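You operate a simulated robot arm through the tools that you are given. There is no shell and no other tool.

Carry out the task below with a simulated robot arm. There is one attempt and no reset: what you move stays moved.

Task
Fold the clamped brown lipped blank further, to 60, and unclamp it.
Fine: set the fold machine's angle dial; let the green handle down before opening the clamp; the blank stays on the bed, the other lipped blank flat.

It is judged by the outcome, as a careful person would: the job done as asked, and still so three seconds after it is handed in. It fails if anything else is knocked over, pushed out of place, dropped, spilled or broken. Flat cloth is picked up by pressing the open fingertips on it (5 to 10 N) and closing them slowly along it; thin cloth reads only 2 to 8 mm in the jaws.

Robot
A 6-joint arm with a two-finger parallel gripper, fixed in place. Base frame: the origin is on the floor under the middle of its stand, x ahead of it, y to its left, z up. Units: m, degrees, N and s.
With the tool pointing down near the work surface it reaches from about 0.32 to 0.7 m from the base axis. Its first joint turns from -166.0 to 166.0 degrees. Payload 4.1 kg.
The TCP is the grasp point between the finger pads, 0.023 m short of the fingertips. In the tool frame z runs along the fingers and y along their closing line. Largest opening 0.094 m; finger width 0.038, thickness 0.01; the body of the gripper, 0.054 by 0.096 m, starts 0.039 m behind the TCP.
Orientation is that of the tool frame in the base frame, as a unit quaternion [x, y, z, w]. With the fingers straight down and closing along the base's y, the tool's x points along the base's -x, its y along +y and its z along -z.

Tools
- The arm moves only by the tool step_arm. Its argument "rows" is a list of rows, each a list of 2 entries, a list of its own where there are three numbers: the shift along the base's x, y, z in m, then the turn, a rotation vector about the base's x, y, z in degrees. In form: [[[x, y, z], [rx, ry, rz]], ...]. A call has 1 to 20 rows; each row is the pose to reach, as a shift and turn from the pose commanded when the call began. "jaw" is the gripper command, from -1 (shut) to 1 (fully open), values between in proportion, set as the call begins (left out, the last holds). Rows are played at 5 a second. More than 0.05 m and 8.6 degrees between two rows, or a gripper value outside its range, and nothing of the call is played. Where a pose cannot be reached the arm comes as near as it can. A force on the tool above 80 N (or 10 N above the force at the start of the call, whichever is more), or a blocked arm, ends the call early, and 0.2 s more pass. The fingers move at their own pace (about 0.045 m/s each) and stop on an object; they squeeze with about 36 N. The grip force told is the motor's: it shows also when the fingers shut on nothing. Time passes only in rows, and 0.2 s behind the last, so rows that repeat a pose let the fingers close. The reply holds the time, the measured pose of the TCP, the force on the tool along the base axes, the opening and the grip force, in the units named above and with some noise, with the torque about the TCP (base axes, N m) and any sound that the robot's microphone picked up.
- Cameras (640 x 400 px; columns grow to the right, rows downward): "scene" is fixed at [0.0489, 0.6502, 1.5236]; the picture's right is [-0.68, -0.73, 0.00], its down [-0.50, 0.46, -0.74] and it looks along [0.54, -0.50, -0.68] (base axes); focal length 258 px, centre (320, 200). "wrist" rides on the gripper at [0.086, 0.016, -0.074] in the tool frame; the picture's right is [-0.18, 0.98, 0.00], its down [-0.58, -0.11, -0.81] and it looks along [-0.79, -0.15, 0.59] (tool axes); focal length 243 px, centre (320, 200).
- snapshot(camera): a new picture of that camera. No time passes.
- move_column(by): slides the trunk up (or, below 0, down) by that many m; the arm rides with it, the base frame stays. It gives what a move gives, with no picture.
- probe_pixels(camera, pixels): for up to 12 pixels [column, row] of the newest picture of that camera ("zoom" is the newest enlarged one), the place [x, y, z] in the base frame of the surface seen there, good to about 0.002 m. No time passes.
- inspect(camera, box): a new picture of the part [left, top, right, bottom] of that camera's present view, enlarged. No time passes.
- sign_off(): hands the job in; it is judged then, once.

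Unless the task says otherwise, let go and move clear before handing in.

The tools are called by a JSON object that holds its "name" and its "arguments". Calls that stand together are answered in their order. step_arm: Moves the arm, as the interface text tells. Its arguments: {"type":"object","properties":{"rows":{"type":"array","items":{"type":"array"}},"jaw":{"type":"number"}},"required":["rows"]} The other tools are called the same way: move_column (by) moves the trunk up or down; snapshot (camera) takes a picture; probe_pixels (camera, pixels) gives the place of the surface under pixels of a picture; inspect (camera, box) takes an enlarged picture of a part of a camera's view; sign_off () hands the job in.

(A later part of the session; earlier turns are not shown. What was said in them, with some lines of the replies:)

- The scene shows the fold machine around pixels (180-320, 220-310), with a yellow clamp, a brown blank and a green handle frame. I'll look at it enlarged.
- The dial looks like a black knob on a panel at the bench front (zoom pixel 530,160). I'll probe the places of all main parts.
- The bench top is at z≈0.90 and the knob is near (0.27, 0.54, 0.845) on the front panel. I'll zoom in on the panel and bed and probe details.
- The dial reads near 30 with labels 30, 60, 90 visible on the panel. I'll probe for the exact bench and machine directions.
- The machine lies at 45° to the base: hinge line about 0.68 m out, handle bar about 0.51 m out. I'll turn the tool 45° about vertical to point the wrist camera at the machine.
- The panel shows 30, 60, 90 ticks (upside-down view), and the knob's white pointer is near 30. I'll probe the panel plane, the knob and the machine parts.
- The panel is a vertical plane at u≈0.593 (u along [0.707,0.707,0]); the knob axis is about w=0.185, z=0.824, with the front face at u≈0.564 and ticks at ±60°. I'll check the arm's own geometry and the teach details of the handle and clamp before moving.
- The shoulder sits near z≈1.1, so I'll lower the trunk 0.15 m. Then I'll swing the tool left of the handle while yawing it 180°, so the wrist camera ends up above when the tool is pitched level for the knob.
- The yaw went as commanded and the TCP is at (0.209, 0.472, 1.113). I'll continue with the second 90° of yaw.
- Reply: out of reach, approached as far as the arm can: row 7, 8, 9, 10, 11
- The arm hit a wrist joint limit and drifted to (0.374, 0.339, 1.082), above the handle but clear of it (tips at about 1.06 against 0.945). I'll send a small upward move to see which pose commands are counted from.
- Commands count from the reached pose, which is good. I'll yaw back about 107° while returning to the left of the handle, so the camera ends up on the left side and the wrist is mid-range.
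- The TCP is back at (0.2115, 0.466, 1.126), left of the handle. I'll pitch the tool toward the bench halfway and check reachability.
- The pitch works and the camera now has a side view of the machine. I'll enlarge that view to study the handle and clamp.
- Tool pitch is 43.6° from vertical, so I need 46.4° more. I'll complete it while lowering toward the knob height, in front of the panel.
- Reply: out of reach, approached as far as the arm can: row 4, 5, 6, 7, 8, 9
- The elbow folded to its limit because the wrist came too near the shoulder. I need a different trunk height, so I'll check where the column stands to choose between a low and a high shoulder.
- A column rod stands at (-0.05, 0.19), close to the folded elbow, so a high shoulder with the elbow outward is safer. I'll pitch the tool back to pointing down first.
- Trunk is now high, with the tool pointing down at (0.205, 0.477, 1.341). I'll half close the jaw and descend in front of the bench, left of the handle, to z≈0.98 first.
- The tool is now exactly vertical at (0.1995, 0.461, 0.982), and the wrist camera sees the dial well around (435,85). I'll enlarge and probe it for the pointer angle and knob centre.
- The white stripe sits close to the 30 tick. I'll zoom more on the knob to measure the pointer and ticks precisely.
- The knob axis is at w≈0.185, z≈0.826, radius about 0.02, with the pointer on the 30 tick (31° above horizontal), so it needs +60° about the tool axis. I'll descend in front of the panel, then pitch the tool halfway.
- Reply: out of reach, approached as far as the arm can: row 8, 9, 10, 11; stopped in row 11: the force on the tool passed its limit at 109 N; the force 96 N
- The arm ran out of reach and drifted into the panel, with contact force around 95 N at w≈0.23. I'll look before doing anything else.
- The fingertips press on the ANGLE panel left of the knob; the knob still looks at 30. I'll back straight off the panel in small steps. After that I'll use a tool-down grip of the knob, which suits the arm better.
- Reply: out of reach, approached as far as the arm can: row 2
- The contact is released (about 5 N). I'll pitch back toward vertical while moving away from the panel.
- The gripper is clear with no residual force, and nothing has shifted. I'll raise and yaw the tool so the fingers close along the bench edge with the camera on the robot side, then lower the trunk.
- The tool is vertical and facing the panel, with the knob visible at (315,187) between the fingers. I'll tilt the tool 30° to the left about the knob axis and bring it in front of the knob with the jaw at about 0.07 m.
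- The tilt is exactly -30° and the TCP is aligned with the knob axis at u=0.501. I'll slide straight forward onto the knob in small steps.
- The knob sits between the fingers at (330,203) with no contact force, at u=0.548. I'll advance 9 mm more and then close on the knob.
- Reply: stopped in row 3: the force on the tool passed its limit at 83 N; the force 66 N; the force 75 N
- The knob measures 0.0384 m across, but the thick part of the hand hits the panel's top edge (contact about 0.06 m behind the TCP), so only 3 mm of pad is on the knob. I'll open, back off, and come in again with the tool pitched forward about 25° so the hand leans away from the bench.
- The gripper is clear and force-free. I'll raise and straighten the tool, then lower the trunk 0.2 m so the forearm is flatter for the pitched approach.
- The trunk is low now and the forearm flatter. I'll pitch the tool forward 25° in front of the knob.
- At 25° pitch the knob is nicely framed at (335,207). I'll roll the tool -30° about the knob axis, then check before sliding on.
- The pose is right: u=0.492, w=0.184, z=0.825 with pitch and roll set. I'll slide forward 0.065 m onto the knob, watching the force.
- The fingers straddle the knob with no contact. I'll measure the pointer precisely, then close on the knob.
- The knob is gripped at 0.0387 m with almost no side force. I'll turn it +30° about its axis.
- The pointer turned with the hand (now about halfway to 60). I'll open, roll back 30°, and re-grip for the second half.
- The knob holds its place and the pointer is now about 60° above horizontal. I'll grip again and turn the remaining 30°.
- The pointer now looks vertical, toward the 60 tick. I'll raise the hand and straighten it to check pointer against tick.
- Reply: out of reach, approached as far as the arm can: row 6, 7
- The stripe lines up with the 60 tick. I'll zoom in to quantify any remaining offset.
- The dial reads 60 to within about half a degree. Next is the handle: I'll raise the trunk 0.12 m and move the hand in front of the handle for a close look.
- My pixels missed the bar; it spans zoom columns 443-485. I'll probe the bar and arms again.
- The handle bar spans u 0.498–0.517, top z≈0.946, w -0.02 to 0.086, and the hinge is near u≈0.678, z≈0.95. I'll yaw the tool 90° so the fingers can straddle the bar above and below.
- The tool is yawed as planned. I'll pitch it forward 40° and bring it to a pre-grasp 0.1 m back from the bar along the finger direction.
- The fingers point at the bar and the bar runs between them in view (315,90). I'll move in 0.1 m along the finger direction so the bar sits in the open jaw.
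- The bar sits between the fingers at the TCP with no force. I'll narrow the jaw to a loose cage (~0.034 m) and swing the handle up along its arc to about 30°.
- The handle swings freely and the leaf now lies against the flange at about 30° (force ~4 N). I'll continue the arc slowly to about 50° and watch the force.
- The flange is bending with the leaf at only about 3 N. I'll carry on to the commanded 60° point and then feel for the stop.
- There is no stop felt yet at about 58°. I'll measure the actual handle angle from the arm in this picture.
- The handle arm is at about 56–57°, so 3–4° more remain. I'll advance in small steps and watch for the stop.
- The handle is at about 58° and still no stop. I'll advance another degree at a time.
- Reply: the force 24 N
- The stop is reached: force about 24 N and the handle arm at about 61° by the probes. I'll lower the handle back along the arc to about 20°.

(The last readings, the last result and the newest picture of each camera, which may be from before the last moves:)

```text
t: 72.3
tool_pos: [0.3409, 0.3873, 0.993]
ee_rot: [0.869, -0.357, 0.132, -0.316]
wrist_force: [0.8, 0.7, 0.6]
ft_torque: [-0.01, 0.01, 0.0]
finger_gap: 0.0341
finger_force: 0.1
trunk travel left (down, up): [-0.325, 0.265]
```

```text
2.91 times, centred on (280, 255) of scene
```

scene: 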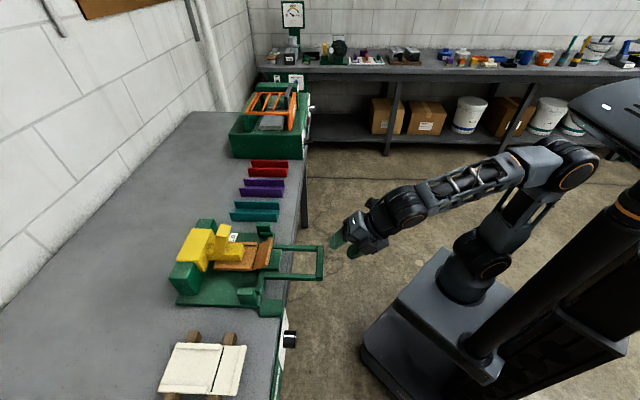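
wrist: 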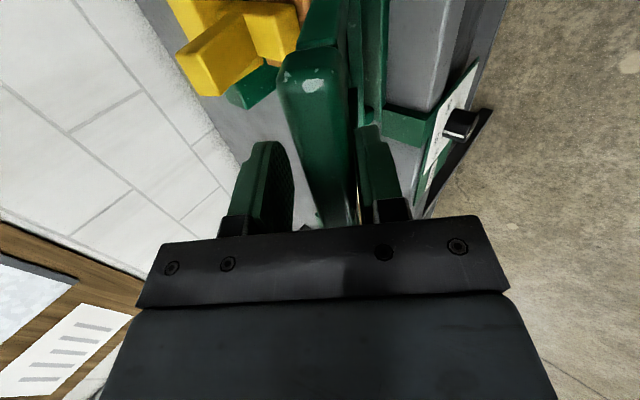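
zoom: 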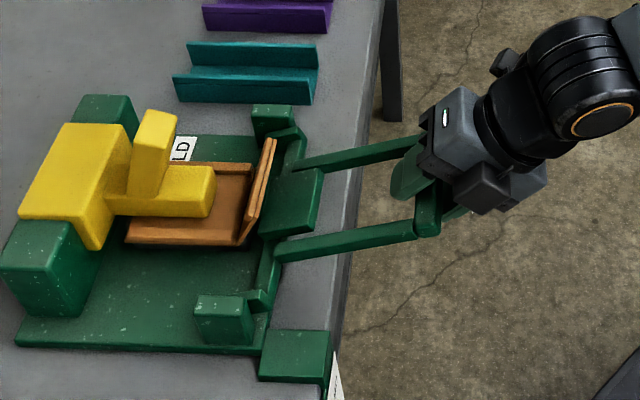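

The handle follows down and the flange stays up at its new angle. I'll lower the last 20° gently to rest.

{"name": "step_arm", "arguments": {"rows": [[[-0.0015, -0.0015, -0.0075], [0, 0, 0]], [[-0.0025, -0.0025, -0.0148], [0, 0, 0]], [[-0.0035, -0.0035, -0.0222], [0, 0, 0]], [[-0.004, -0.004, -0.0295], [0, 0, 0]], [[-0.0045, -0.0045, -0.037], [0, 0, 0]], [[-0.0047, -0.0047, -0.0443], [0, 0, 0]], [[-0.0047, -0.0047, -0.0517], [0, 0, 0]], [[-0.0045, -0.0045, -0.059], [0, 0, 0]], [[-0.0045, -0.0045, -0.059], [0, 0, 0]]]}}

{"name": "inspect", "arguments": {"camera": "scene", "box": [170, 190, 390, 320]}}

{"name": "probe_pixels", "arguments": {"camera": "zoom", "pixels": [[405, 245], [350, 255], [300, 260], [265, 190], [258, 205], [250, 215], [245, 238], [270, 150], [275, 145], [240, 242], [255, 170], [300, 190]]}}

```text
t: 74.3
tool_pos: [0.3348, 0.3806, 0.9346]
ee_rot: [0.869, -0.357, 0.131, -0.316]
wrist_force: [1.1, 2.6, 4.4]
ft_torque: [0.09, 0.05, -0.03]
finger_gap: 0.0361
finger_force: 2.3
trunk travel left (down, up): [-0.325, 0.265]
```

```text
2.91 times, centred on (280, 255) of scene
```

zoom: 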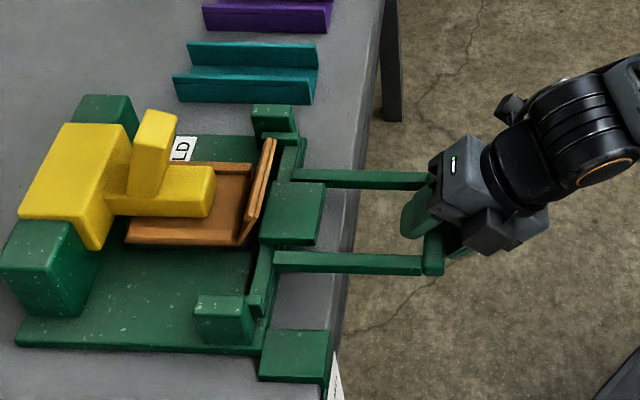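

```text
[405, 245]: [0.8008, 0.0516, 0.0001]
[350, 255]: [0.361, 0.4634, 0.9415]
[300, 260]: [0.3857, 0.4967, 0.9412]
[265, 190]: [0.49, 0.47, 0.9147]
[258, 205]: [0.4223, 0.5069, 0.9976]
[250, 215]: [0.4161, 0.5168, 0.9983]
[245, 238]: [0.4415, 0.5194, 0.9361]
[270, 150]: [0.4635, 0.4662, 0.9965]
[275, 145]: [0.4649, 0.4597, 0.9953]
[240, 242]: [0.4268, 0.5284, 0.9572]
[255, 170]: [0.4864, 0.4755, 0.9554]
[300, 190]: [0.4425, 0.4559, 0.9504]
```

The handle is down flat again (arms z≈0.9415, leaf 0.950 as before). I'll open the jaw and withdraw straight back from the bar.

{"name": "step_arm", "arguments": {"rows": [[[0, 0, 0], [0, 0, 0]], [[0, 0, 0], [0, 0, 0]], [[-0.011, -0.011, 0.0195], [0, 0, 0]], [[-0.022, -0.022, 0.039], [0, 0, 0]], [[-0.033, -0.033, 0.0585], [0, 0, 0]], [[-0.044, -0.044, 0.0785], [0, 0, 0]], [[-0.044, -0.044, 0.12], [0, 0, 0]], [[-0.044, -0.044, 0.16], [0, 0, 0]]], "jaw": 0.0}}

{"name": "snapshot", "arguments": {"camera": "wrist"}}

{"name": "snapshot", "arguments": {"camera": "scene"}}

```text
t: 76.1
tool_pos: [0.2913, 0.3373, 1.093]
ee_rot: [0.869, -0.356, 0.131, -0.317]
wrist_force: [0.1, 0.9, 0.6]
ft_torque: [0.03, 0.0, -0.01]
finger_gap: 0.047
finger_force: 0.0
trunk travel left (down, up): [-0.325, 0.265]
```

```text
taken
```

wrist: 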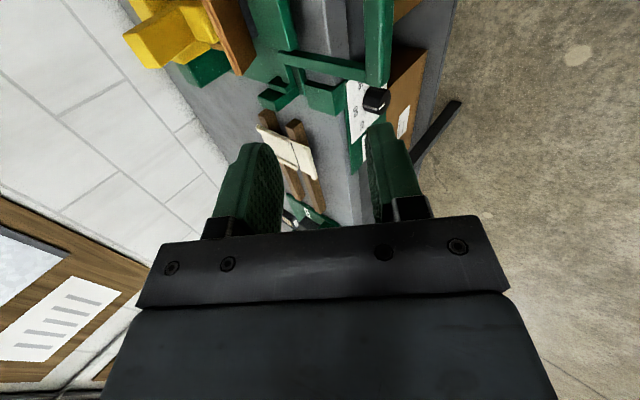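

```text
taken
```

scene: 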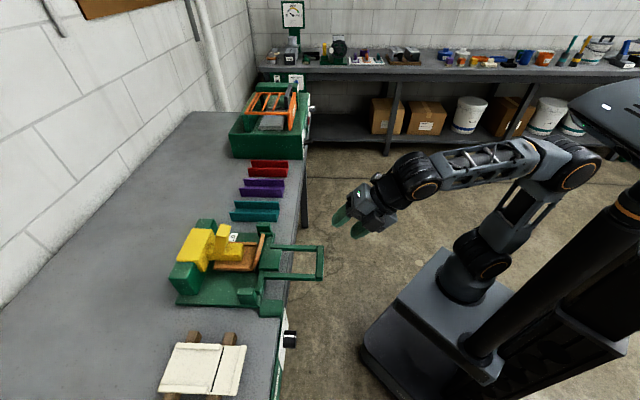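

The hand is clear of the handle. I'll zoom in on the blank to measure the flange angle and study the clamp.

{"name": "inspect", "arguments": {"camera": "scene", "box": [225, 215, 289, 280]}}

{"name": "probe_pixels", "arguments": {"camera": "zoom", "pixels": [[385, 130], [370, 170], [350, 210], [300, 260], [320, 240], [340, 130], [345, 150], [330, 190], [310, 210], [295, 230], [360, 120], [280, 255]]}}

{"name": "inspect", "arguments": {"camera": "scene", "box": [165, 210, 261, 300]}}

{"name": "probe_pixels", "arguments": {"camera": "zoom", "pixels": [[155, 130], [120, 100], [220, 90], [300, 80], [330, 110], [300, 140], [370, 190], [440, 170], [430, 200], [310, 200], [250, 150], [200, 250]]}}

```text
6.15 times, centred on (257, 248) of scene
```

zoom: 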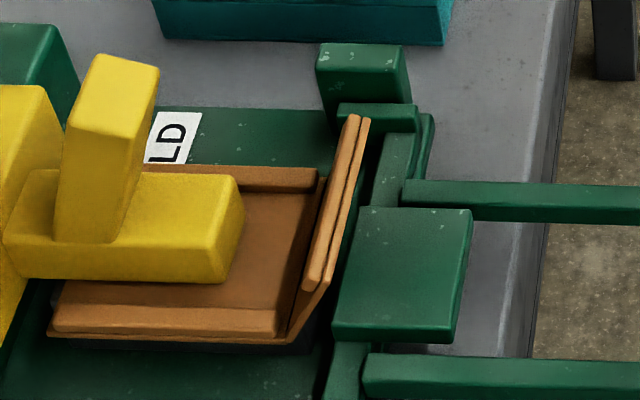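

```text
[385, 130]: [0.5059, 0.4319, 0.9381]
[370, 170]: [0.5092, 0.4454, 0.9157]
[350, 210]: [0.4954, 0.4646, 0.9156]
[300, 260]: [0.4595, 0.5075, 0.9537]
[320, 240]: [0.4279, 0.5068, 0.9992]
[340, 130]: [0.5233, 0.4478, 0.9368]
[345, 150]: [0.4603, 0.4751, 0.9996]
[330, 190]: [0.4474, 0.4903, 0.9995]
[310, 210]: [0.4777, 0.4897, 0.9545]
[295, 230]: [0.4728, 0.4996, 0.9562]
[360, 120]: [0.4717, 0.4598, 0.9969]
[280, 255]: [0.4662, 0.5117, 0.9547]
```

```text
4.44 times, centred on (213, 255) of scene
```

zoom: 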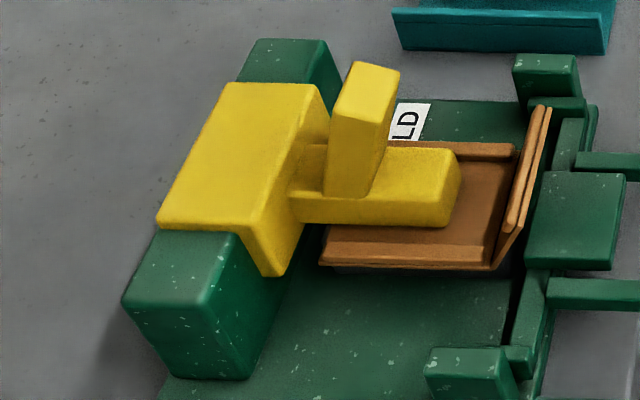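

```text
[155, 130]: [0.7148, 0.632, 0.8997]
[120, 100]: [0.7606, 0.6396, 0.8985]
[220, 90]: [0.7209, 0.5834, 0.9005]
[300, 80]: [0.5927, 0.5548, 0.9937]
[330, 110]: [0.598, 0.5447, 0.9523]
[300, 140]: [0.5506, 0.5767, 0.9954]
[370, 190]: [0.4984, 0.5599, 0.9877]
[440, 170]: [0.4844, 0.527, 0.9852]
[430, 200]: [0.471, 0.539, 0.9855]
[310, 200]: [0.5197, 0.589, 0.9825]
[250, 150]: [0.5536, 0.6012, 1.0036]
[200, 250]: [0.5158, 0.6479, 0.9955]
```

The flange stands clearly steeper, near 60°. Now the clamp: I'll look at the yellow lever from the wrist camera.

{"name": "inspect", "arguments": {"camera": "wrist", "box": [100, 0, 400, 160]}}

{"name": "probe_pixels", "arguments": {"camera": "zoom", "pixels": [[60, 70], [110, 110], [150, 60], [200, 90], [180, 30], [240, 70], [280, 40], [300, 130], [230, 180], [100, 30], [130, 140], [260, 110]]}}

```text
2.13 times, centred on (250, 80) of wrist
```

zoom: 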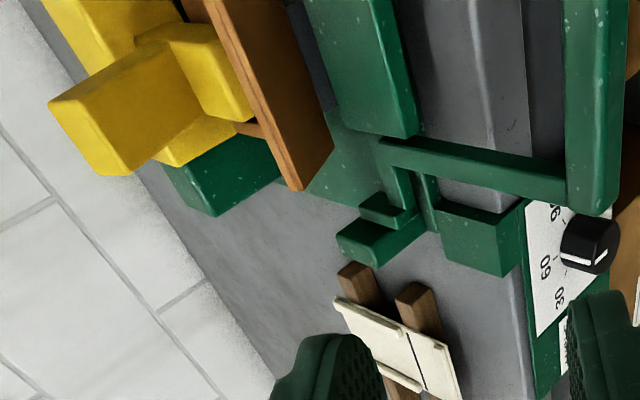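

```text
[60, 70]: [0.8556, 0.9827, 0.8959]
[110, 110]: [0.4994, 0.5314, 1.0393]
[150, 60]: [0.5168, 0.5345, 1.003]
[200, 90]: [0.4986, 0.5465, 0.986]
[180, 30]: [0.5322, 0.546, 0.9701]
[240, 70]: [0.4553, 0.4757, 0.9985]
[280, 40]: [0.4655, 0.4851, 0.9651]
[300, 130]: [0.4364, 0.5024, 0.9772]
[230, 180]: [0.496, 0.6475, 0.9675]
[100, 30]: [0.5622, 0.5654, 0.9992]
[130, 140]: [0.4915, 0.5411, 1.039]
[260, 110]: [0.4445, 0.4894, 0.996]
```

I'll zoom on the clamp from the scene camera and probe the tab and arm surfaces more carefully.

{"name": "inspect", "arguments": {"camera": "scene", "box": [175, 215, 239, 279]}}

{"name": "probe_pixels", "arguments": {"camera": "zoom", "pixels": [[365, 85], [400, 70], [340, 100], [330, 150], [310, 200], [300, 230], [380, 110], [370, 150], [350, 200], [400, 90], [320, 100], [290, 235]]}}

{"name": "probe_pixels", "arguments": {"camera": "zoom", "pixels": [[430, 180], [420, 230], [460, 215], [480, 200], [380, 225], [300, 260], [270, 215], [290, 180], [200, 120], [120, 200], [220, 220], [200, 270]]}}

```text
6.25 times, centred on (207, 247) of scene
```

zoom: 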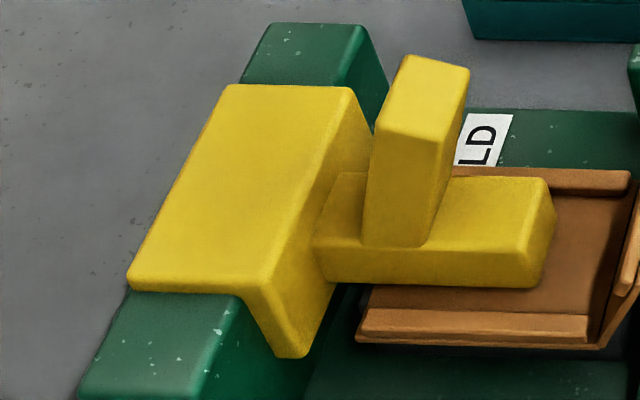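

```text
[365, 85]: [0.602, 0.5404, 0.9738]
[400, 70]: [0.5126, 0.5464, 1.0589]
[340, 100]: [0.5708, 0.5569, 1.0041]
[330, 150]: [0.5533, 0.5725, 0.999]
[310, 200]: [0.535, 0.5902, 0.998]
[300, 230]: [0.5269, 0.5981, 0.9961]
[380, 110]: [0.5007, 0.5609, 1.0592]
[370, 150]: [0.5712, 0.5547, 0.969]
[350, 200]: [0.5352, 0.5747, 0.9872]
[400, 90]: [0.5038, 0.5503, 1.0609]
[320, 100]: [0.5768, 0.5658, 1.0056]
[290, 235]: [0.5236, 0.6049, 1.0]
```

```text
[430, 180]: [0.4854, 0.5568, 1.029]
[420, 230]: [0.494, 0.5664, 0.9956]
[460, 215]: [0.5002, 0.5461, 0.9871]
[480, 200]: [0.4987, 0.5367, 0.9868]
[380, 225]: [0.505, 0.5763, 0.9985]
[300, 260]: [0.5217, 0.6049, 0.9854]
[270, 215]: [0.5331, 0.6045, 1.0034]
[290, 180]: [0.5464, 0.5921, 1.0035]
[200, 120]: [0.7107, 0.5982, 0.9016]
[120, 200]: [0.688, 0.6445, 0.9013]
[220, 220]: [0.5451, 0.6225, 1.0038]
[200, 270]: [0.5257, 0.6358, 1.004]
```

The tab front face is at u≈0.735, z up to 1.06, w 0.017–0.05, and the beam hinge appears to be between the green posts near u≈0.82, z≈0.975. I'll close the jaw and bring the fingertips just in front of the tab, keeping well above the folded flange (top z≈1.0).

{"name": "step_arm", "arguments": {"rows": [[[0.0248, 0.0262, 0.02], [1, -1, 0]], [[0.0502, 0.0516, 0.03], [2, -2, 0]], [[0.0757, 0.0771, 0.03], [3, -3, 0]], [[0.1011, 0.1025, 0.03], [4, -4, 0]], [[0.1266, 0.128, 0.02], [5, -5, 0]], [[0.1457, 0.1471, 0.01], [6, -6, 0]], [[0.1627, 0.1641, -0.01], [7, -7, 0]], [[0.1627, 0.1641, -0.01], [7, -7, 0]]], "jaw": -1}}

{"name": "snapshot", "arguments": {"camera": "wrist"}}

{"name": "inspect", "arguments": {"camera": "scene", "box": [160, 180, 360, 310]}}

```text
t: 77.9
tool_pos: [0.4536, 0.5023, 1.0839]
ee_rot: [0.839, -0.344, 0.162, -0.39]
wrist_force: [0.5, 0.3, 0.8]
ft_torque: [0.02, 0.01, 0.01]
finger_gap: 0.0001
finger_force: 36.1
trunk travel left (down, up): [-0.325, 0.265]
```

```text
taken
```

wrist: 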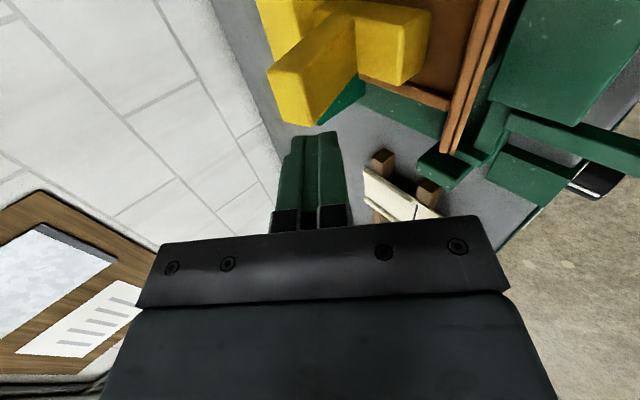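

```text
3.08 times, centred on (260, 245) of scene
```

zoom: 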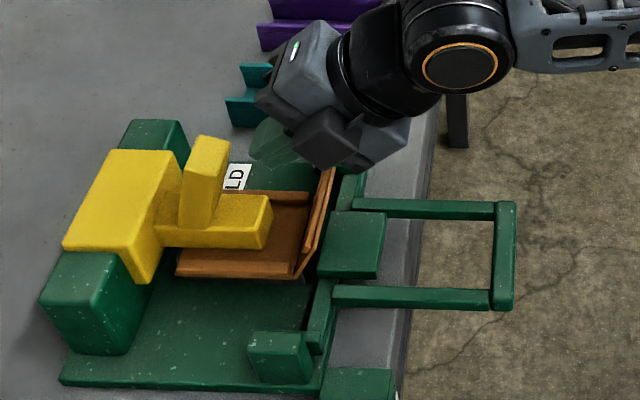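

The closed fingertips are about 4 cm in front of the tab and well above the flange. From here the wrist camera sees the flange edge-on, so I'll measure its angle before going on.

{"name": "inspect", "arguments": {"camera": "wrist", "box": [400, 0, 560, 160]}}

{"name": "probe_pixels", "arguments": {"camera": "zoom", "pixels": [[250, 60], [230, 150], [200, 250], [175, 350], [330, 20], [300, 120], [260, 230], [215, 350], [290, 60], [200, 370], [150, 200], [160, 260]]}}

```text
2.50 times, centred on (480, 80) of wrist
```

zoom: 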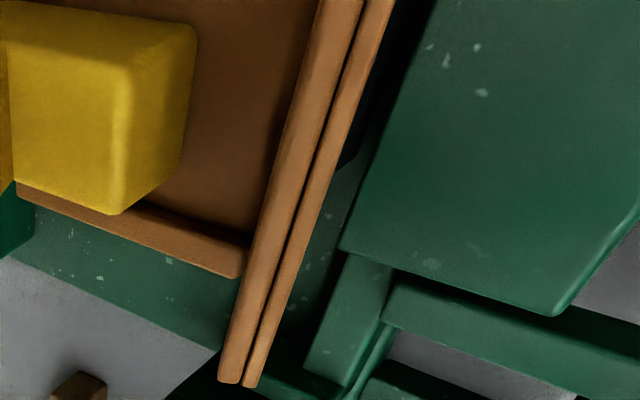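

```text
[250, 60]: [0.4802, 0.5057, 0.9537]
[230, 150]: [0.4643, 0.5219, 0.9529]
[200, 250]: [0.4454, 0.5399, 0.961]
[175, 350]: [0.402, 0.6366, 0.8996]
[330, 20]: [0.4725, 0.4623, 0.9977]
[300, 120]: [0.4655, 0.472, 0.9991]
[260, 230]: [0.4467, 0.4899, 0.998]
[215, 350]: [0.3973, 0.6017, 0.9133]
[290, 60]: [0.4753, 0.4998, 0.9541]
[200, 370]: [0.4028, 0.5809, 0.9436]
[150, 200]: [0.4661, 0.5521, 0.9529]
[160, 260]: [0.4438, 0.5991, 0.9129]
```

The flange's top lip moved from about 36° to 68° as seen from the crease, i.e. +32°, consistent with about 60°. I'll bring the fingertips down to touch the tab's front face gently.

{"name": "step_arm", "arguments": {"rows": [[[0.005, 0.005, -0.012], [0, 0, 0]], [[0.01, 0.01, -0.024], [0, 0, 0]], [[0.0145, 0.0145, -0.0327], [0, 0, 0]], [[0.0185, 0.0185, -0.0327], [0, 0, 0]], [[0.0185, 0.0185, -0.0327], [0, 0, 0]]]}}

{"name": "snapshot", "arguments": {"camera": "wrist"}}

{"name": "inspect", "arguments": {"camera": "scene", "box": [160, 180, 360, 310]}}

```text
t: 79.1
tool_pos: [0.4718, 0.5218, 1.0524]
ee_rot: [0.839, -0.344, 0.161, -0.39]
wrist_force: [0.0, -0.2, -0.1]
ft_torque: [-0.01, 0.02, -0.02]
finger_gap: 0.0
finger_force: 36.1
trunk travel left (down, up): [-0.325, 0.265]
```

```text
taken
```

wrist: 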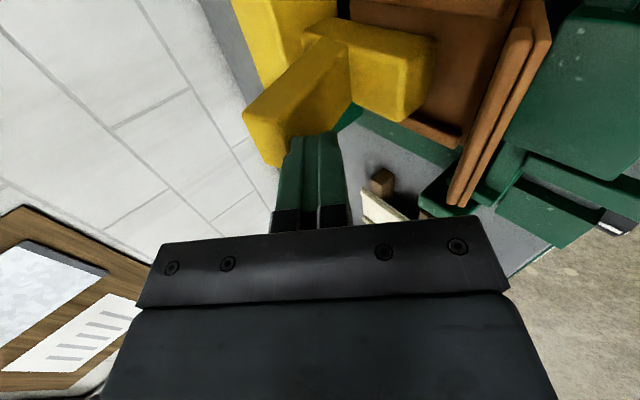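

```text
3.08 times, centred on (260, 245) of scene
```

zoom: 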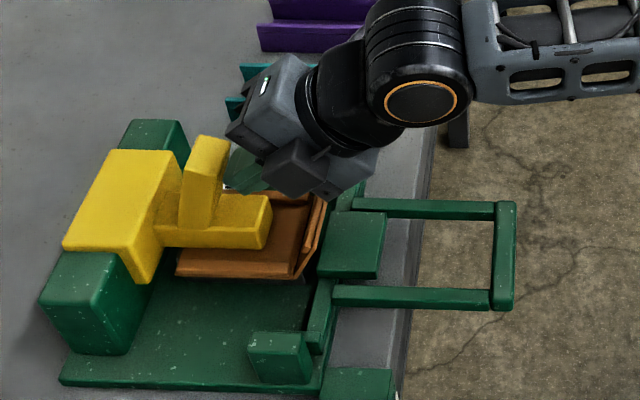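

The fingertips are about 3 mm from the tab with no force. I'll push gently back and up along the expected arc and see whether the clamp moves.

{"name": "step_arm", "arguments": {"rows": [[[0.002, 0.002, 0.0], [0, 0, 0]], [[0.004, 0.004, 0.002], [0, 0, 0]], [[0.0065, 0.0065, 0.006], [0, 0, 0]], [[0.0095, 0.0095, 0.01], [0, 0, 0]], [[0.0095, 0.0095, 0.01], [0, 0, 0]]]}}

{"name": "inspect", "arguments": {"camera": "scene", "box": [160, 180, 360, 310]}}

```text
t: 80.3
tool_pos: [0.4792, 0.5298, 1.0629]
ee_rot: [0.839, -0.344, 0.163, -0.39]
wrist_force: [-2.4, -3.7, 2.8]
ft_torque: [-0.02, -0.06, -0.12]
finger_gap: 0.0
finger_force: 35.7
trunk travel left (down, up): [-0.325, 0.265]
```

```text
3.08 times, centred on (260, 245) of scene
```

zoom: 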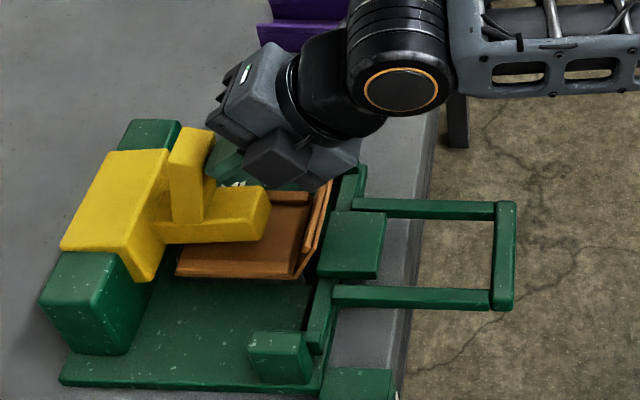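

The clamp arm lifts as the tab swings back, at only about 5 N. I'll continue along the arc to about 32° open.

{"name": "step_arm", "arguments": {"rows": [[[0.003, 0.003, 0.004], [0, 0, 0]], [[0.0059, 0.0059, 0.0077], [0, 0, 0]], [[0.0087, 0.0087, 0.0108], [0, 0, 0]], [[0.0115, 0.0115, 0.0138], [0, 0, 0]], [[0.0145, 0.0145, 0.0165], [0, 0, 0]], [[0.0175, 0.0175, 0.0192], [0, 0, 0]], [[0.0206, 0.0206, 0.0216], [0, 0, 0]], [[0.0238, 0.0238, 0.0239], [0, 0, 0]], [[0.0271, 0.0271, 0.0258], [0, 0, 0]], [[0.0304, 0.0304, 0.0277], [0, 0, 0]]]}}

{"name": "snapshot", "arguments": {"camera": "wrist"}}

{"name": "inspect", "arguments": {"camera": "scene", "box": [160, 180, 360, 310]}}

```text
t: 82.5
tool_pos: [0.503, 0.5543, 1.0872]
ee_rot: [0.839, -0.344, 0.162, -0.39]
wrist_force: [-4.0, -2.7, 6.7]
ft_torque: [0.0, -0.15, -0.09]
finger_gap: 0.0
finger_force: 36.1
out of reach, approached as far as the arm can: row 9, 10
trunk travel left (down, up): [-0.325, 0.265]
```

```text
taken
```

wrist: 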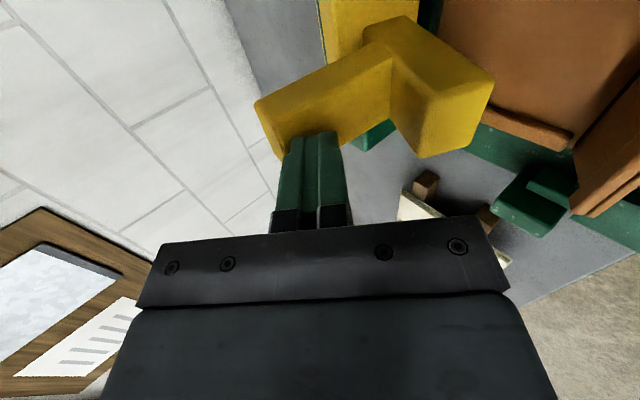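

```text
3.08 times, centred on (260, 245) of scene
```

zoom: 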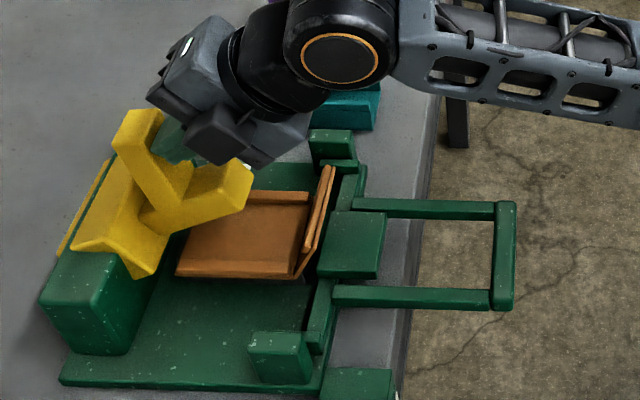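

The clamp is about 28° open, but the arm is at its reach limit in this posture. I'll back off a few millimetres to see whether the clamp stays up by itself.

{"name": "step_arm", "arguments": {"rows": [[[-0.001, -0.001, -0.001], [0, 0, 0]], [[-0.002, -0.002, -0.002], [0, 0, 0]], [[-0.003, -0.003, -0.003], [0, 0, 0]], [[-0.004, -0.004, -0.004], [0, 0, 0]], [[-0.004, -0.004, -0.004], [0, 0, 0]]]}}

{"name": "inspect", "arguments": {"camera": "scene", "box": [160, 180, 360, 310]}}

```text
t: 83.7
tool_pos: [0.5012, 0.5502, 1.0837]
ee_rot: [0.839, -0.344, 0.161, -0.39]
wrist_force: [-0.3, 0.1, -0.9]
ft_torque: [0.01, 0.04, 0.0]
finger_gap: 0.0
finger_force: 35.8
trunk travel left (down, up): [-0.325, 0.265]
```

```text
3.08 times, centred on (260, 245) of scene
```

zoom: 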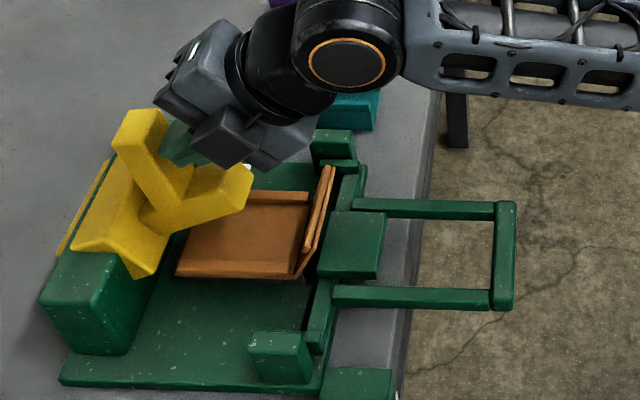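

The force is zero and the clamp stays where it was left, so friction holds it. I'll probe the raised arm tip, then retract and re-approach to push it further from under its front end.

{"name": "probe_pixels", "arguments": {"camera": "zoom", "pixels": [[240, 180], [232, 205], [245, 195], [225, 210], [215, 190], [185, 215], [165, 225], [140, 120], [160, 170], [120, 235], [140, 265], [95, 200]]}}

{"name": "step_arm", "arguments": {"rows": [[[-0.01, -0.01, 0.01], [0, 0, 0]], [[-0.022, -0.022, 0.026], [0, 0, 0]], [[-0.035, -0.035, 0.042], [0, 0, 0]], [[-0.045, -0.045, 0.055], [0, 0, 0]], [[-0.045, -0.045, 0.055], [0, 0, 0]]]}}

{"name": "move_column", "arguments": {"by": 0.12}}

{"name": "inspect", "arguments": {"camera": "scene", "box": [160, 180, 360, 310]}}

```text
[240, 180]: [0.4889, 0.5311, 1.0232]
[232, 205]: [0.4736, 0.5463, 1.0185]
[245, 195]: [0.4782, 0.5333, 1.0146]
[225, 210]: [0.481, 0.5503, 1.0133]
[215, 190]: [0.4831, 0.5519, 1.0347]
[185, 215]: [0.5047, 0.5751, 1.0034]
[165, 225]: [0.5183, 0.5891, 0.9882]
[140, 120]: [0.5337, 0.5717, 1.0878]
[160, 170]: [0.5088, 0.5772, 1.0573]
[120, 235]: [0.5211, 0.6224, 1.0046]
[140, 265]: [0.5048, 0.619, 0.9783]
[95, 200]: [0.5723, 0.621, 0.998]
```

```text
t: 84.9
tool_pos: [0.457, 0.5027, 1.1377]
ee_rot: [0.839, -0.344, 0.162, -0.389]
wrist_force: [0.2, -0.2, -0.7]
ft_torque: [0.0, -0.03, 0.01]
finger_gap: 0.0
finger_force: 35.7
trunk travel left (down, up): [-0.325, 0.265]
```

```text
t: 86.4
tool_pos: [0.4586, 0.5035, 1.2576]
ee_rot: [0.839, -0.344, 0.162, -0.39]
wrist_force: [-0.1, 0.0, 0.8]
ft_torque: [0.04, 0.0, -0.01]
finger_gap: 0.0001
finger_force: 35.6
trunk travel left (down, up): [-0.445, 0.145]
```

```text
3.08 times, centred on (260, 245) of scene
```

zoom: 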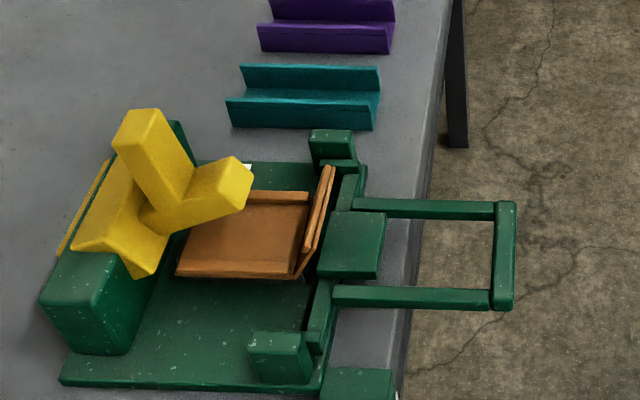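

The clamp stays open at about 28° and the blank has not moved. I'll turn the tool steeper (30° from vertical) and come down just in front of the raised arm tip (u≈0.717, z≈1.005).

{"name": "step_arm", "arguments": {"rows": [[[0, 0, -0.04], [-3, 3, 0]], [[-0.001, -0.001, -0.08], [-6, 6, 0]], [[-0.003, -0.003, -0.12], [-9, 9, 0]], [[-0.005, -0.005, -0.155], [-12, 12, 0]], [[-0.007, -0.005, -0.183], [-14.1, 14.1, 0]], [[-0.007, -0.005, -0.183], [-14.1, 14.1, 0]]]}}

{"name": "snapshot", "arguments": {"camera": "wrist"}}

{"name": "inspect", "arguments": {"camera": "scene", "box": [160, 180, 360, 310]}}

```text
t: 87.8
tool_pos: [0.4489, 0.4991, 1.0724]
ee_rot: [0.894, -0.367, 0.098, -0.239]
wrist_force: [-0.4, -0.3, -0.1]
ft_torque: [0.01, 0.02, 0.03]
finger_gap: 0.0001
finger_force: 36.0
trunk travel left (down, up): [-0.445, 0.145]
```

```text
taken
```

wrist: 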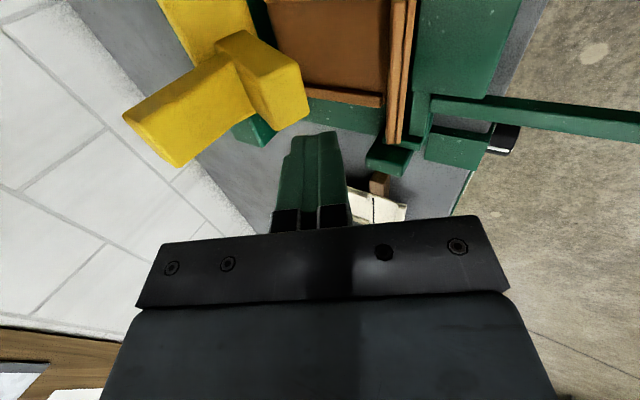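

```text
3.08 times, centred on (260, 245) of scene
```

zoom: 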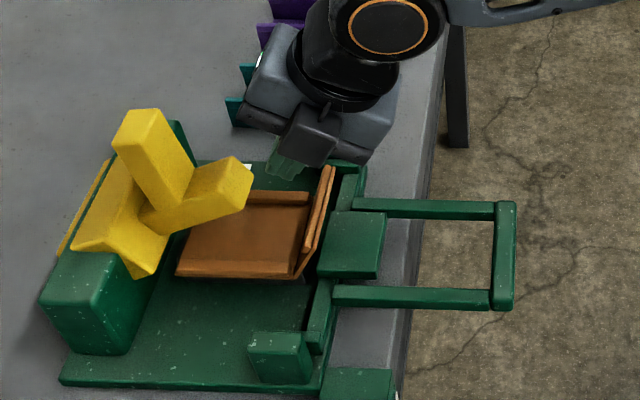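

The tool is at 30° pitch with tips above and in front of the arm tip. I'll lower the tips in the gap between the flange and the arm tip, then approach contact.

{"name": "step_arm", "arguments": {"rows": [[[0, 0, -0.015], [0, 0, 0]], [[0.001, 0.001, -0.03], [0, 0, 0]], [[0.003, 0.003, -0.045], [0, 0, 0]], [[0.006, 0.006, -0.056], [0, 0, 0]], [[0.009, 0.009, -0.065], [0, 0, 0]], [[0.009, 0.009, -0.065], [0, 0, 0]]]}}

{"name": "snapshot", "arguments": {"camera": "wrist"}}

{"name": "inspect", "arguments": {"camera": "scene", "box": [160, 180, 360, 310]}}

```text
t: 89.2
tool_pos: [0.4598, 0.5089, 1.0094]
ee_rot: [0.893, -0.367, 0.1, -0.239]
wrist_force: [-0.1, 0.3, 0.2]
ft_torque: [-0.01, -0.03, 0.03]
finger_gap: 0.0
finger_force: 36.1
trunk travel left (down, up): [-0.445, 0.145]
```

```text
taken
```

wrist: 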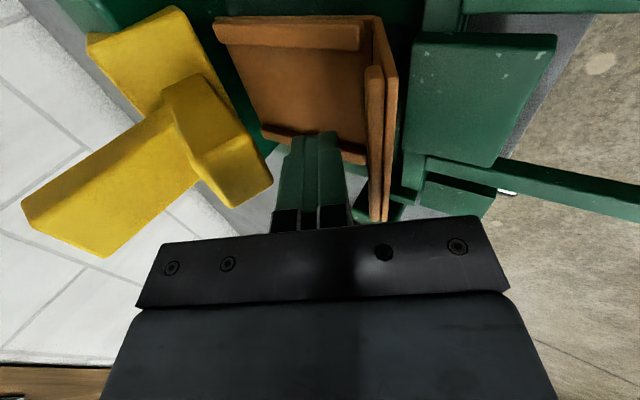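

```text
3.08 times, centred on (260, 245) of scene
```

zoom: 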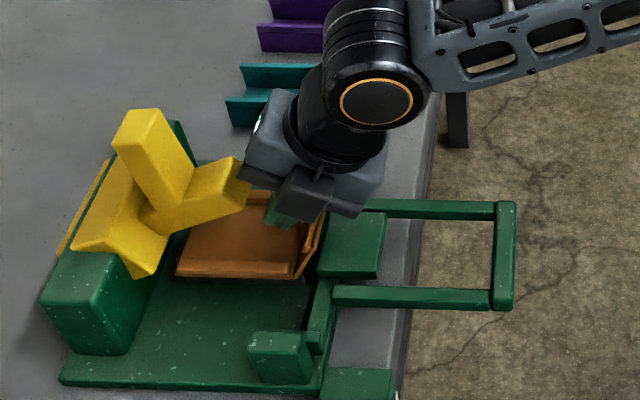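

The fingers are in the gap between the flange and the arm tip with no contact. I'll move forward to touch the arm's lower front edge and push it up and back along its arc, pitching the tool slightly forward as I go.

{"name": "step_arm", "arguments": {"rows": [[[0.006, 0.006, 0], [0, 0, 0]], [[0.0127, 0.0127, 0.001], [0, 0, 0]], [[0.0147, 0.0147, 0.0085], [0, 0, 0]], [[0.0174, 0.0174, 0.017], [0, 0, 0]], [[0.0205, 0.0205, 0.0253], [1.8, -1.8, 0]], [[0.0242, 0.0242, 0.0331], [3.5, -3.5, 0]], [[0.0283, 0.0283, 0.0404], [5.3, -5.3, 0]], [[0.0329, 0.0329, 0.0472], [7.1, -7.1, 0]]]}}

{"name": "snapshot", "arguments": {"camera": "wrist"}}

{"name": "inspect", "arguments": {"camera": "scene", "box": [160, 180, 360, 310]}}

```text
t: 91.0
tool_pos: [0.4914, 0.5408, 1.0565]
ee_rot: [0.869, -0.356, 0.131, -0.317]
wrist_force: [-3.3, -3.9, -0.3]
ft_torque: [-0.06, 0.04, -0.1]
finger_gap: 0.0001
finger_force: 35.4
trunk travel left (down, up): [-0.445, 0.145]
```

```text
taken
```

wrist: 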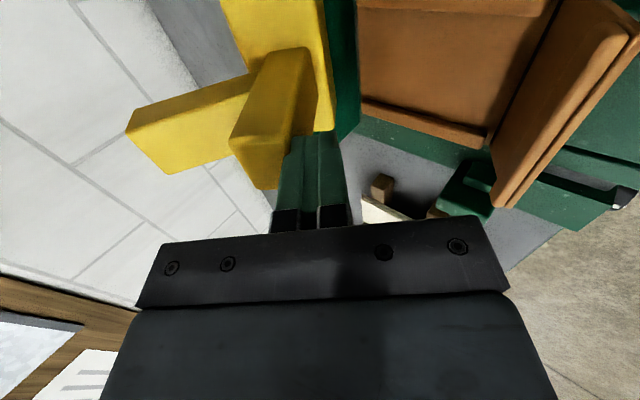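

```text
3.08 times, centred on (260, 245) of scene
```

zoom: 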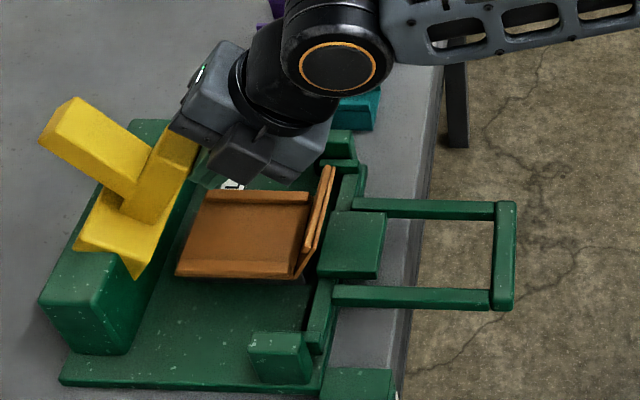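

The clamp is now about 60° open with the blank untouched. I'll push it further toward upright, watching for its stop.

{"name": "step_arm", "arguments": {"rows": [[[0.0049, 0.0049, 0.0062], [1.4, -1.4, 0]], [[0.0103, 0.0103, 0.0118], [2.8, -2.8, 0]], [[0.0159, 0.0159, 0.0166], [4.2, -4.2, 0]], [[0.0218, 0.0218, 0.0208], [5.7, -5.7, 0]], [[0.028, 0.028, 0.0243], [7.1, -7.1, 0]], [[0.0343, 0.0343, 0.0269], [8.5, -8.5, 0]]]}}

{"name": "snapshot", "arguments": {"camera": "wrist"}}

{"name": "inspect", "arguments": {"camera": "scene", "box": [160, 180, 360, 310]}}

```text
t: 92.1
tool_pos: [0.5065, 0.5548, 1.0708]
ee_rot: [0.851, -0.35, 0.151, -0.36]
wrist_force: [-40.9, -47.8, 5.0]
ft_torque: [-0.36, 0.28, -0.49]
finger_gap: 0.0
finger_force: 35.8
trunk travel left (down, up): [-0.445, 0.145]
stopped in row 5: the force on the tool passed its limit at 90 N (the readings are from after the stop); the commanded pose is now the measured one
```

```text
taken
```

wrist: 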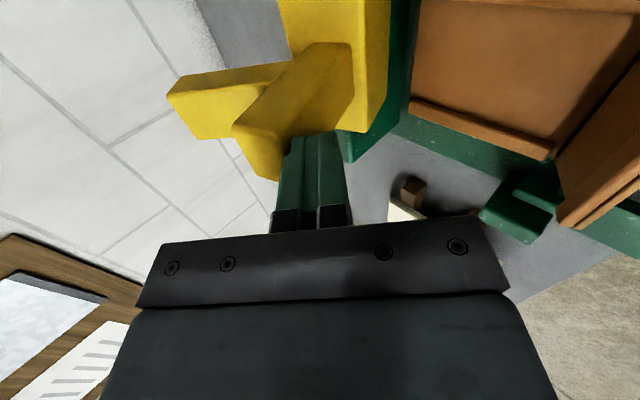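

```text
3.08 times, centred on (260, 245) of scene
```

zoom: 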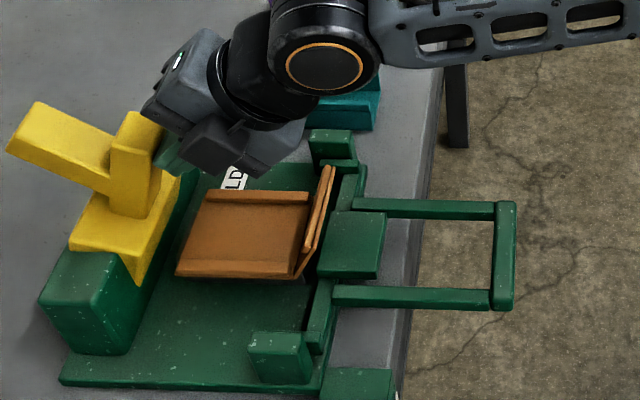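

The clamp has reached its end stop, standing nearly upright; the machine hasn't shifted. I'll back straight away from it and then rise clear.

{"name": "step_arm", "arguments": {"rows": [[[-0.005, -0.005, 0], [0, 0, 0]], [[-0.012, -0.012, 0.008], [0, 0, 0]], [[-0.025, -0.025, 0.03], [0, 0, 0]], [[-0.04, -0.04, 0.06], [0, 0, 0]], [[-0.06, -0.06, 0.09], [0, 0, 0]], [[-0.08, -0.08, 0.12], [0, 0, 0]], [[-0.1, -0.1, 0.15], [0, 0, 0]]]}}

{"name": "snapshot", "arguments": {"camera": "scene"}}

{"name": "inspect", "arguments": {"camera": "scene", "box": [160, 180, 360, 310]}}

{"name": "snapshot", "arguments": {"camera": "wrist"}}

```text
t: 93.7
tool_pos: [0.4097, 0.4632, 1.2171]
ee_rot: [0.851, -0.35, 0.152, -0.362]
wrist_force: [1.2, 0.0, 0.2]
ft_torque: [0.0, -0.01, 0.02]
finger_gap: 0.0
finger_force: 36.4
trunk travel left (down, up): [-0.445, 0.145]
```

```text
taken
```

scene: 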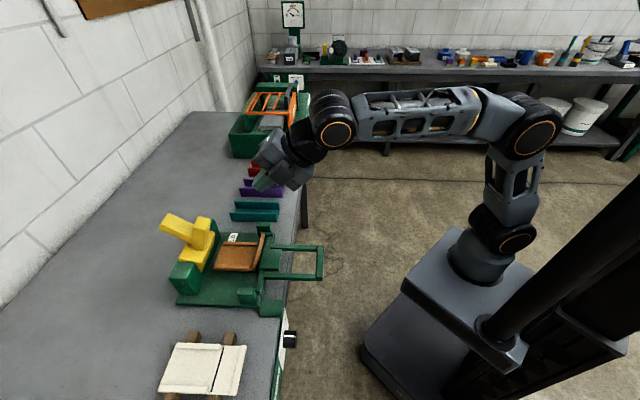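

```text
3.08 times, centred on (260, 245) of scene
```

zoom: 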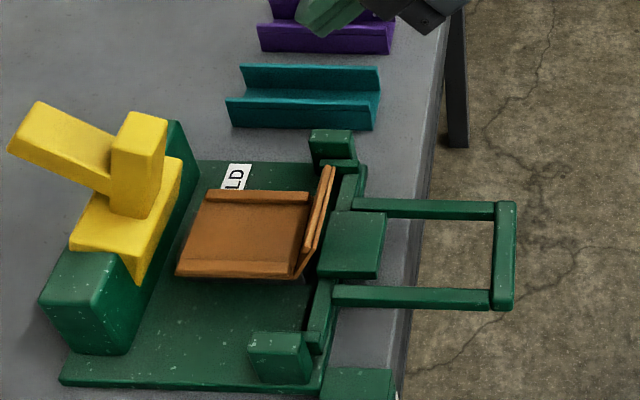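

```text
taken
```

wrist: 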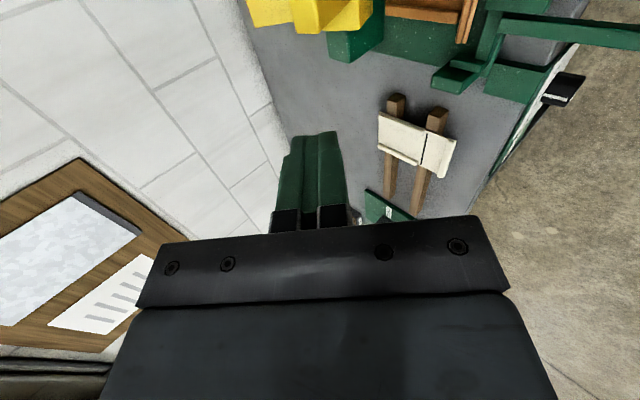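

The clamp stands open on its own, the handle is down, and the blank lies on the bed. I'll check the dial, the flange angle, and the other blank in detail.

{"name": "inspect", "arguments": {"camera": "scene", "box": [235, 225, 275, 275]}}

{"name": "probe_pixels", "arguments": {"camera": "zoom", "pixels": [[195, 390], [230, 390], [245, 350], [260, 320], [270, 290], [285, 240], [300, 180], [310, 130], [255, 350], [275, 310], [290, 260], [225, 200]]}}

{"name": "inspect", "arguments": {"camera": "scene", "box": [250, 310, 322, 370]}}

{"name": "inspect", "arguments": {"camera": "scene", "box": [140, 310, 300, 400]}}

```text
8.00 times, centred on (255, 250) of scene
```

zoom: 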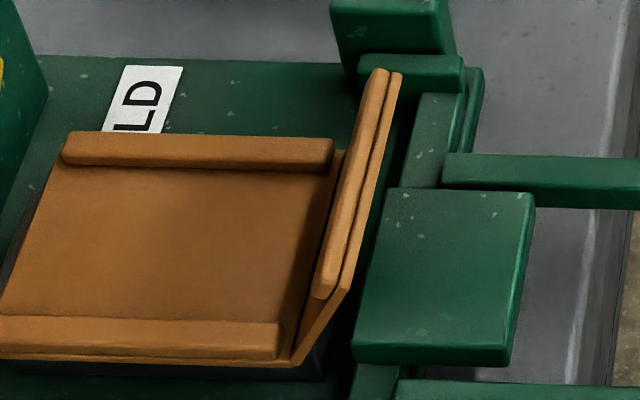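

```text
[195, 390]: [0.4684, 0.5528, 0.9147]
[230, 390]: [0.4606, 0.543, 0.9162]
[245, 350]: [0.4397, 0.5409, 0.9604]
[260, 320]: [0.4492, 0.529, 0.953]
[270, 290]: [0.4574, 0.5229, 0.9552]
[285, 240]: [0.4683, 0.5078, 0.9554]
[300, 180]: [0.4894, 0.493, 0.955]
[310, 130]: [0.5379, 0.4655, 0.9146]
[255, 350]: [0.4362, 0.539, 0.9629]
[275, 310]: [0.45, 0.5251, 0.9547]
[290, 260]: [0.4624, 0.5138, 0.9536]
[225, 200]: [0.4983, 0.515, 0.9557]
```

```text
6.67 times, centred on (286, 340) of scene
```

zoom: 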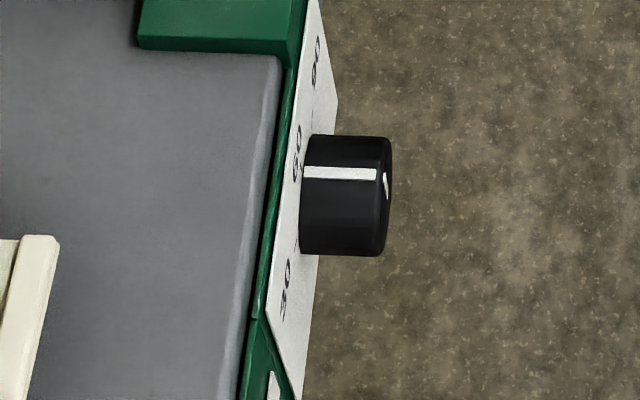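

```text
4.00 times, centred on (220, 355) of scene
```

zoom: 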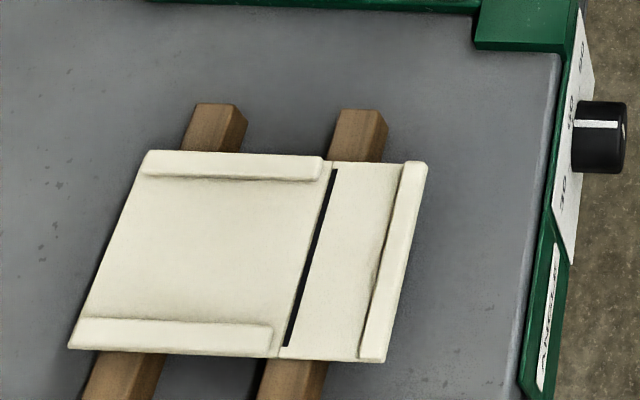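

The dial pointer sits at 60, and the cream blank is flat and undisturbed. I'll probe the flange surfaces to confirm the angle.

{"name": "inspect", "arguments": {"camera": "scene", "box": [235, 225, 275, 275]}}

{"name": "probe_pixels", "arguments": {"camera": "zoom", "pixels": [[300, 350], [308, 335], [315, 322], [325, 308], [335, 297], [345, 275], [360, 220], [375, 170], [390, 110], [322, 280], [345, 200], [370, 110]]}}

```text
8.00 times, centred on (255, 250) of scene
```

zoom: 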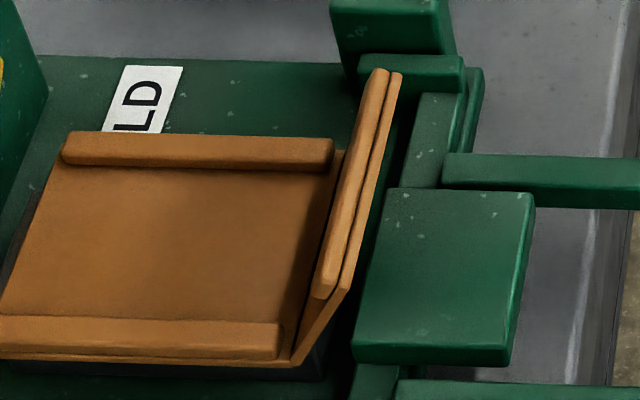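

```text
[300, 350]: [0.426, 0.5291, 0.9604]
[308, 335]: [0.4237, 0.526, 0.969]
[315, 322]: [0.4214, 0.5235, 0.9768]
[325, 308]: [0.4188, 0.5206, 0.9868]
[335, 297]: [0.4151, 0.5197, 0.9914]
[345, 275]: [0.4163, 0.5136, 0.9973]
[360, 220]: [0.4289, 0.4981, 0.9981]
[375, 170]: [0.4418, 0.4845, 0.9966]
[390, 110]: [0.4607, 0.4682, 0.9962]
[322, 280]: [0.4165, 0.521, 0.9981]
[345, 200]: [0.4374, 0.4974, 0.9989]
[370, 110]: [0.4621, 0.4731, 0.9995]
```

The sheet edge sits at (0.656, 0.997) relative to the crease at (0.681, 0.954), i.e. about 60°. I'll move the arm well clear of the machine and take a final look.

{"name": "step_arm", "arguments": {"rows": [[[-0.025, -0.025, 0.02], [0, 0, 0]], [[-0.05, -0.05, 0.04], [0, 0, 0]], [[-0.075, -0.075, 0.06], [0, 0, 0]], [[-0.1, -0.1, 0.08], [0, 0, 0]], [[-0.125, -0.125, 0.1], [0, 0, 0]], [[-0.125, -0.125, 0.1], [0, 0, 0]]], "jaw": 0.0}}

{"name": "snapshot", "arguments": {"camera": "scene"}}

{"name": "inspect", "arguments": {"camera": "scene", "box": [150, 190, 350, 320]}}

```text
t: 95.1
tool_pos: [0.2862, 0.34, 1.3147]
ee_rot: [0.851, -0.35, 0.152, -0.362]
wrist_force: [0.3, 0.3, -0.4]
ft_torque: [-0.02, 0.02, -0.03]
finger_gap: 0.047
finger_force: 0.0
trunk travel left (down, up): [-0.445, 0.145]
```

```text
taken
```

scene: 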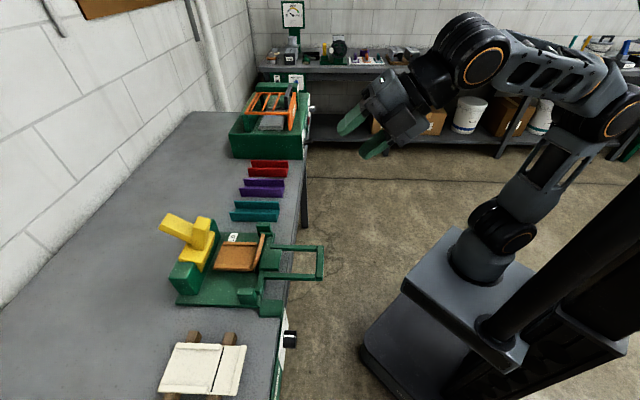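

```text
3.08 times, centred on (250, 255) of scene
```

zoom: 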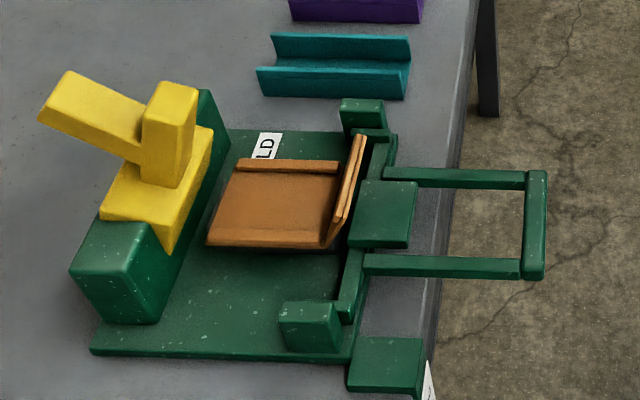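

The last picture shows the job done: the dial is at 60, the flange stands at about 60°, and the green handle is flat. The yellow clamp is open at its stop, the brown blank is on the bed, the cream blank is flat, and the arm is clear. I'll hand it in.

{"name": "sign_off", "arguments": {}}

```text
The job is handed in.
```

I folded the brown blank further, to about 60°, and unclamped it. It is still lying on the bed.

- **Dial:** the pointer sits on the 60 tick, to within about half a degree.
- **Fold:** I raised the green handle until it met its stop, at about 61° by the camera. The flange now measures about 60–62°, and the probes are good to about 2 mm.
- **Handle and clamp:** I let the handle down flat first, then pushed the yellow clamp open to its end stop. It stays open on its own.
- **Other blank:** the cream one is flat and was not touched.

The arm pressed hard on the machine three times: about 109 N and then 83 N on the dial panel while I was lining up on the knob, and 90 N at the clamp's end stop. The panel, machine and nearby pieces looked unmoved in the pictures afterwards.
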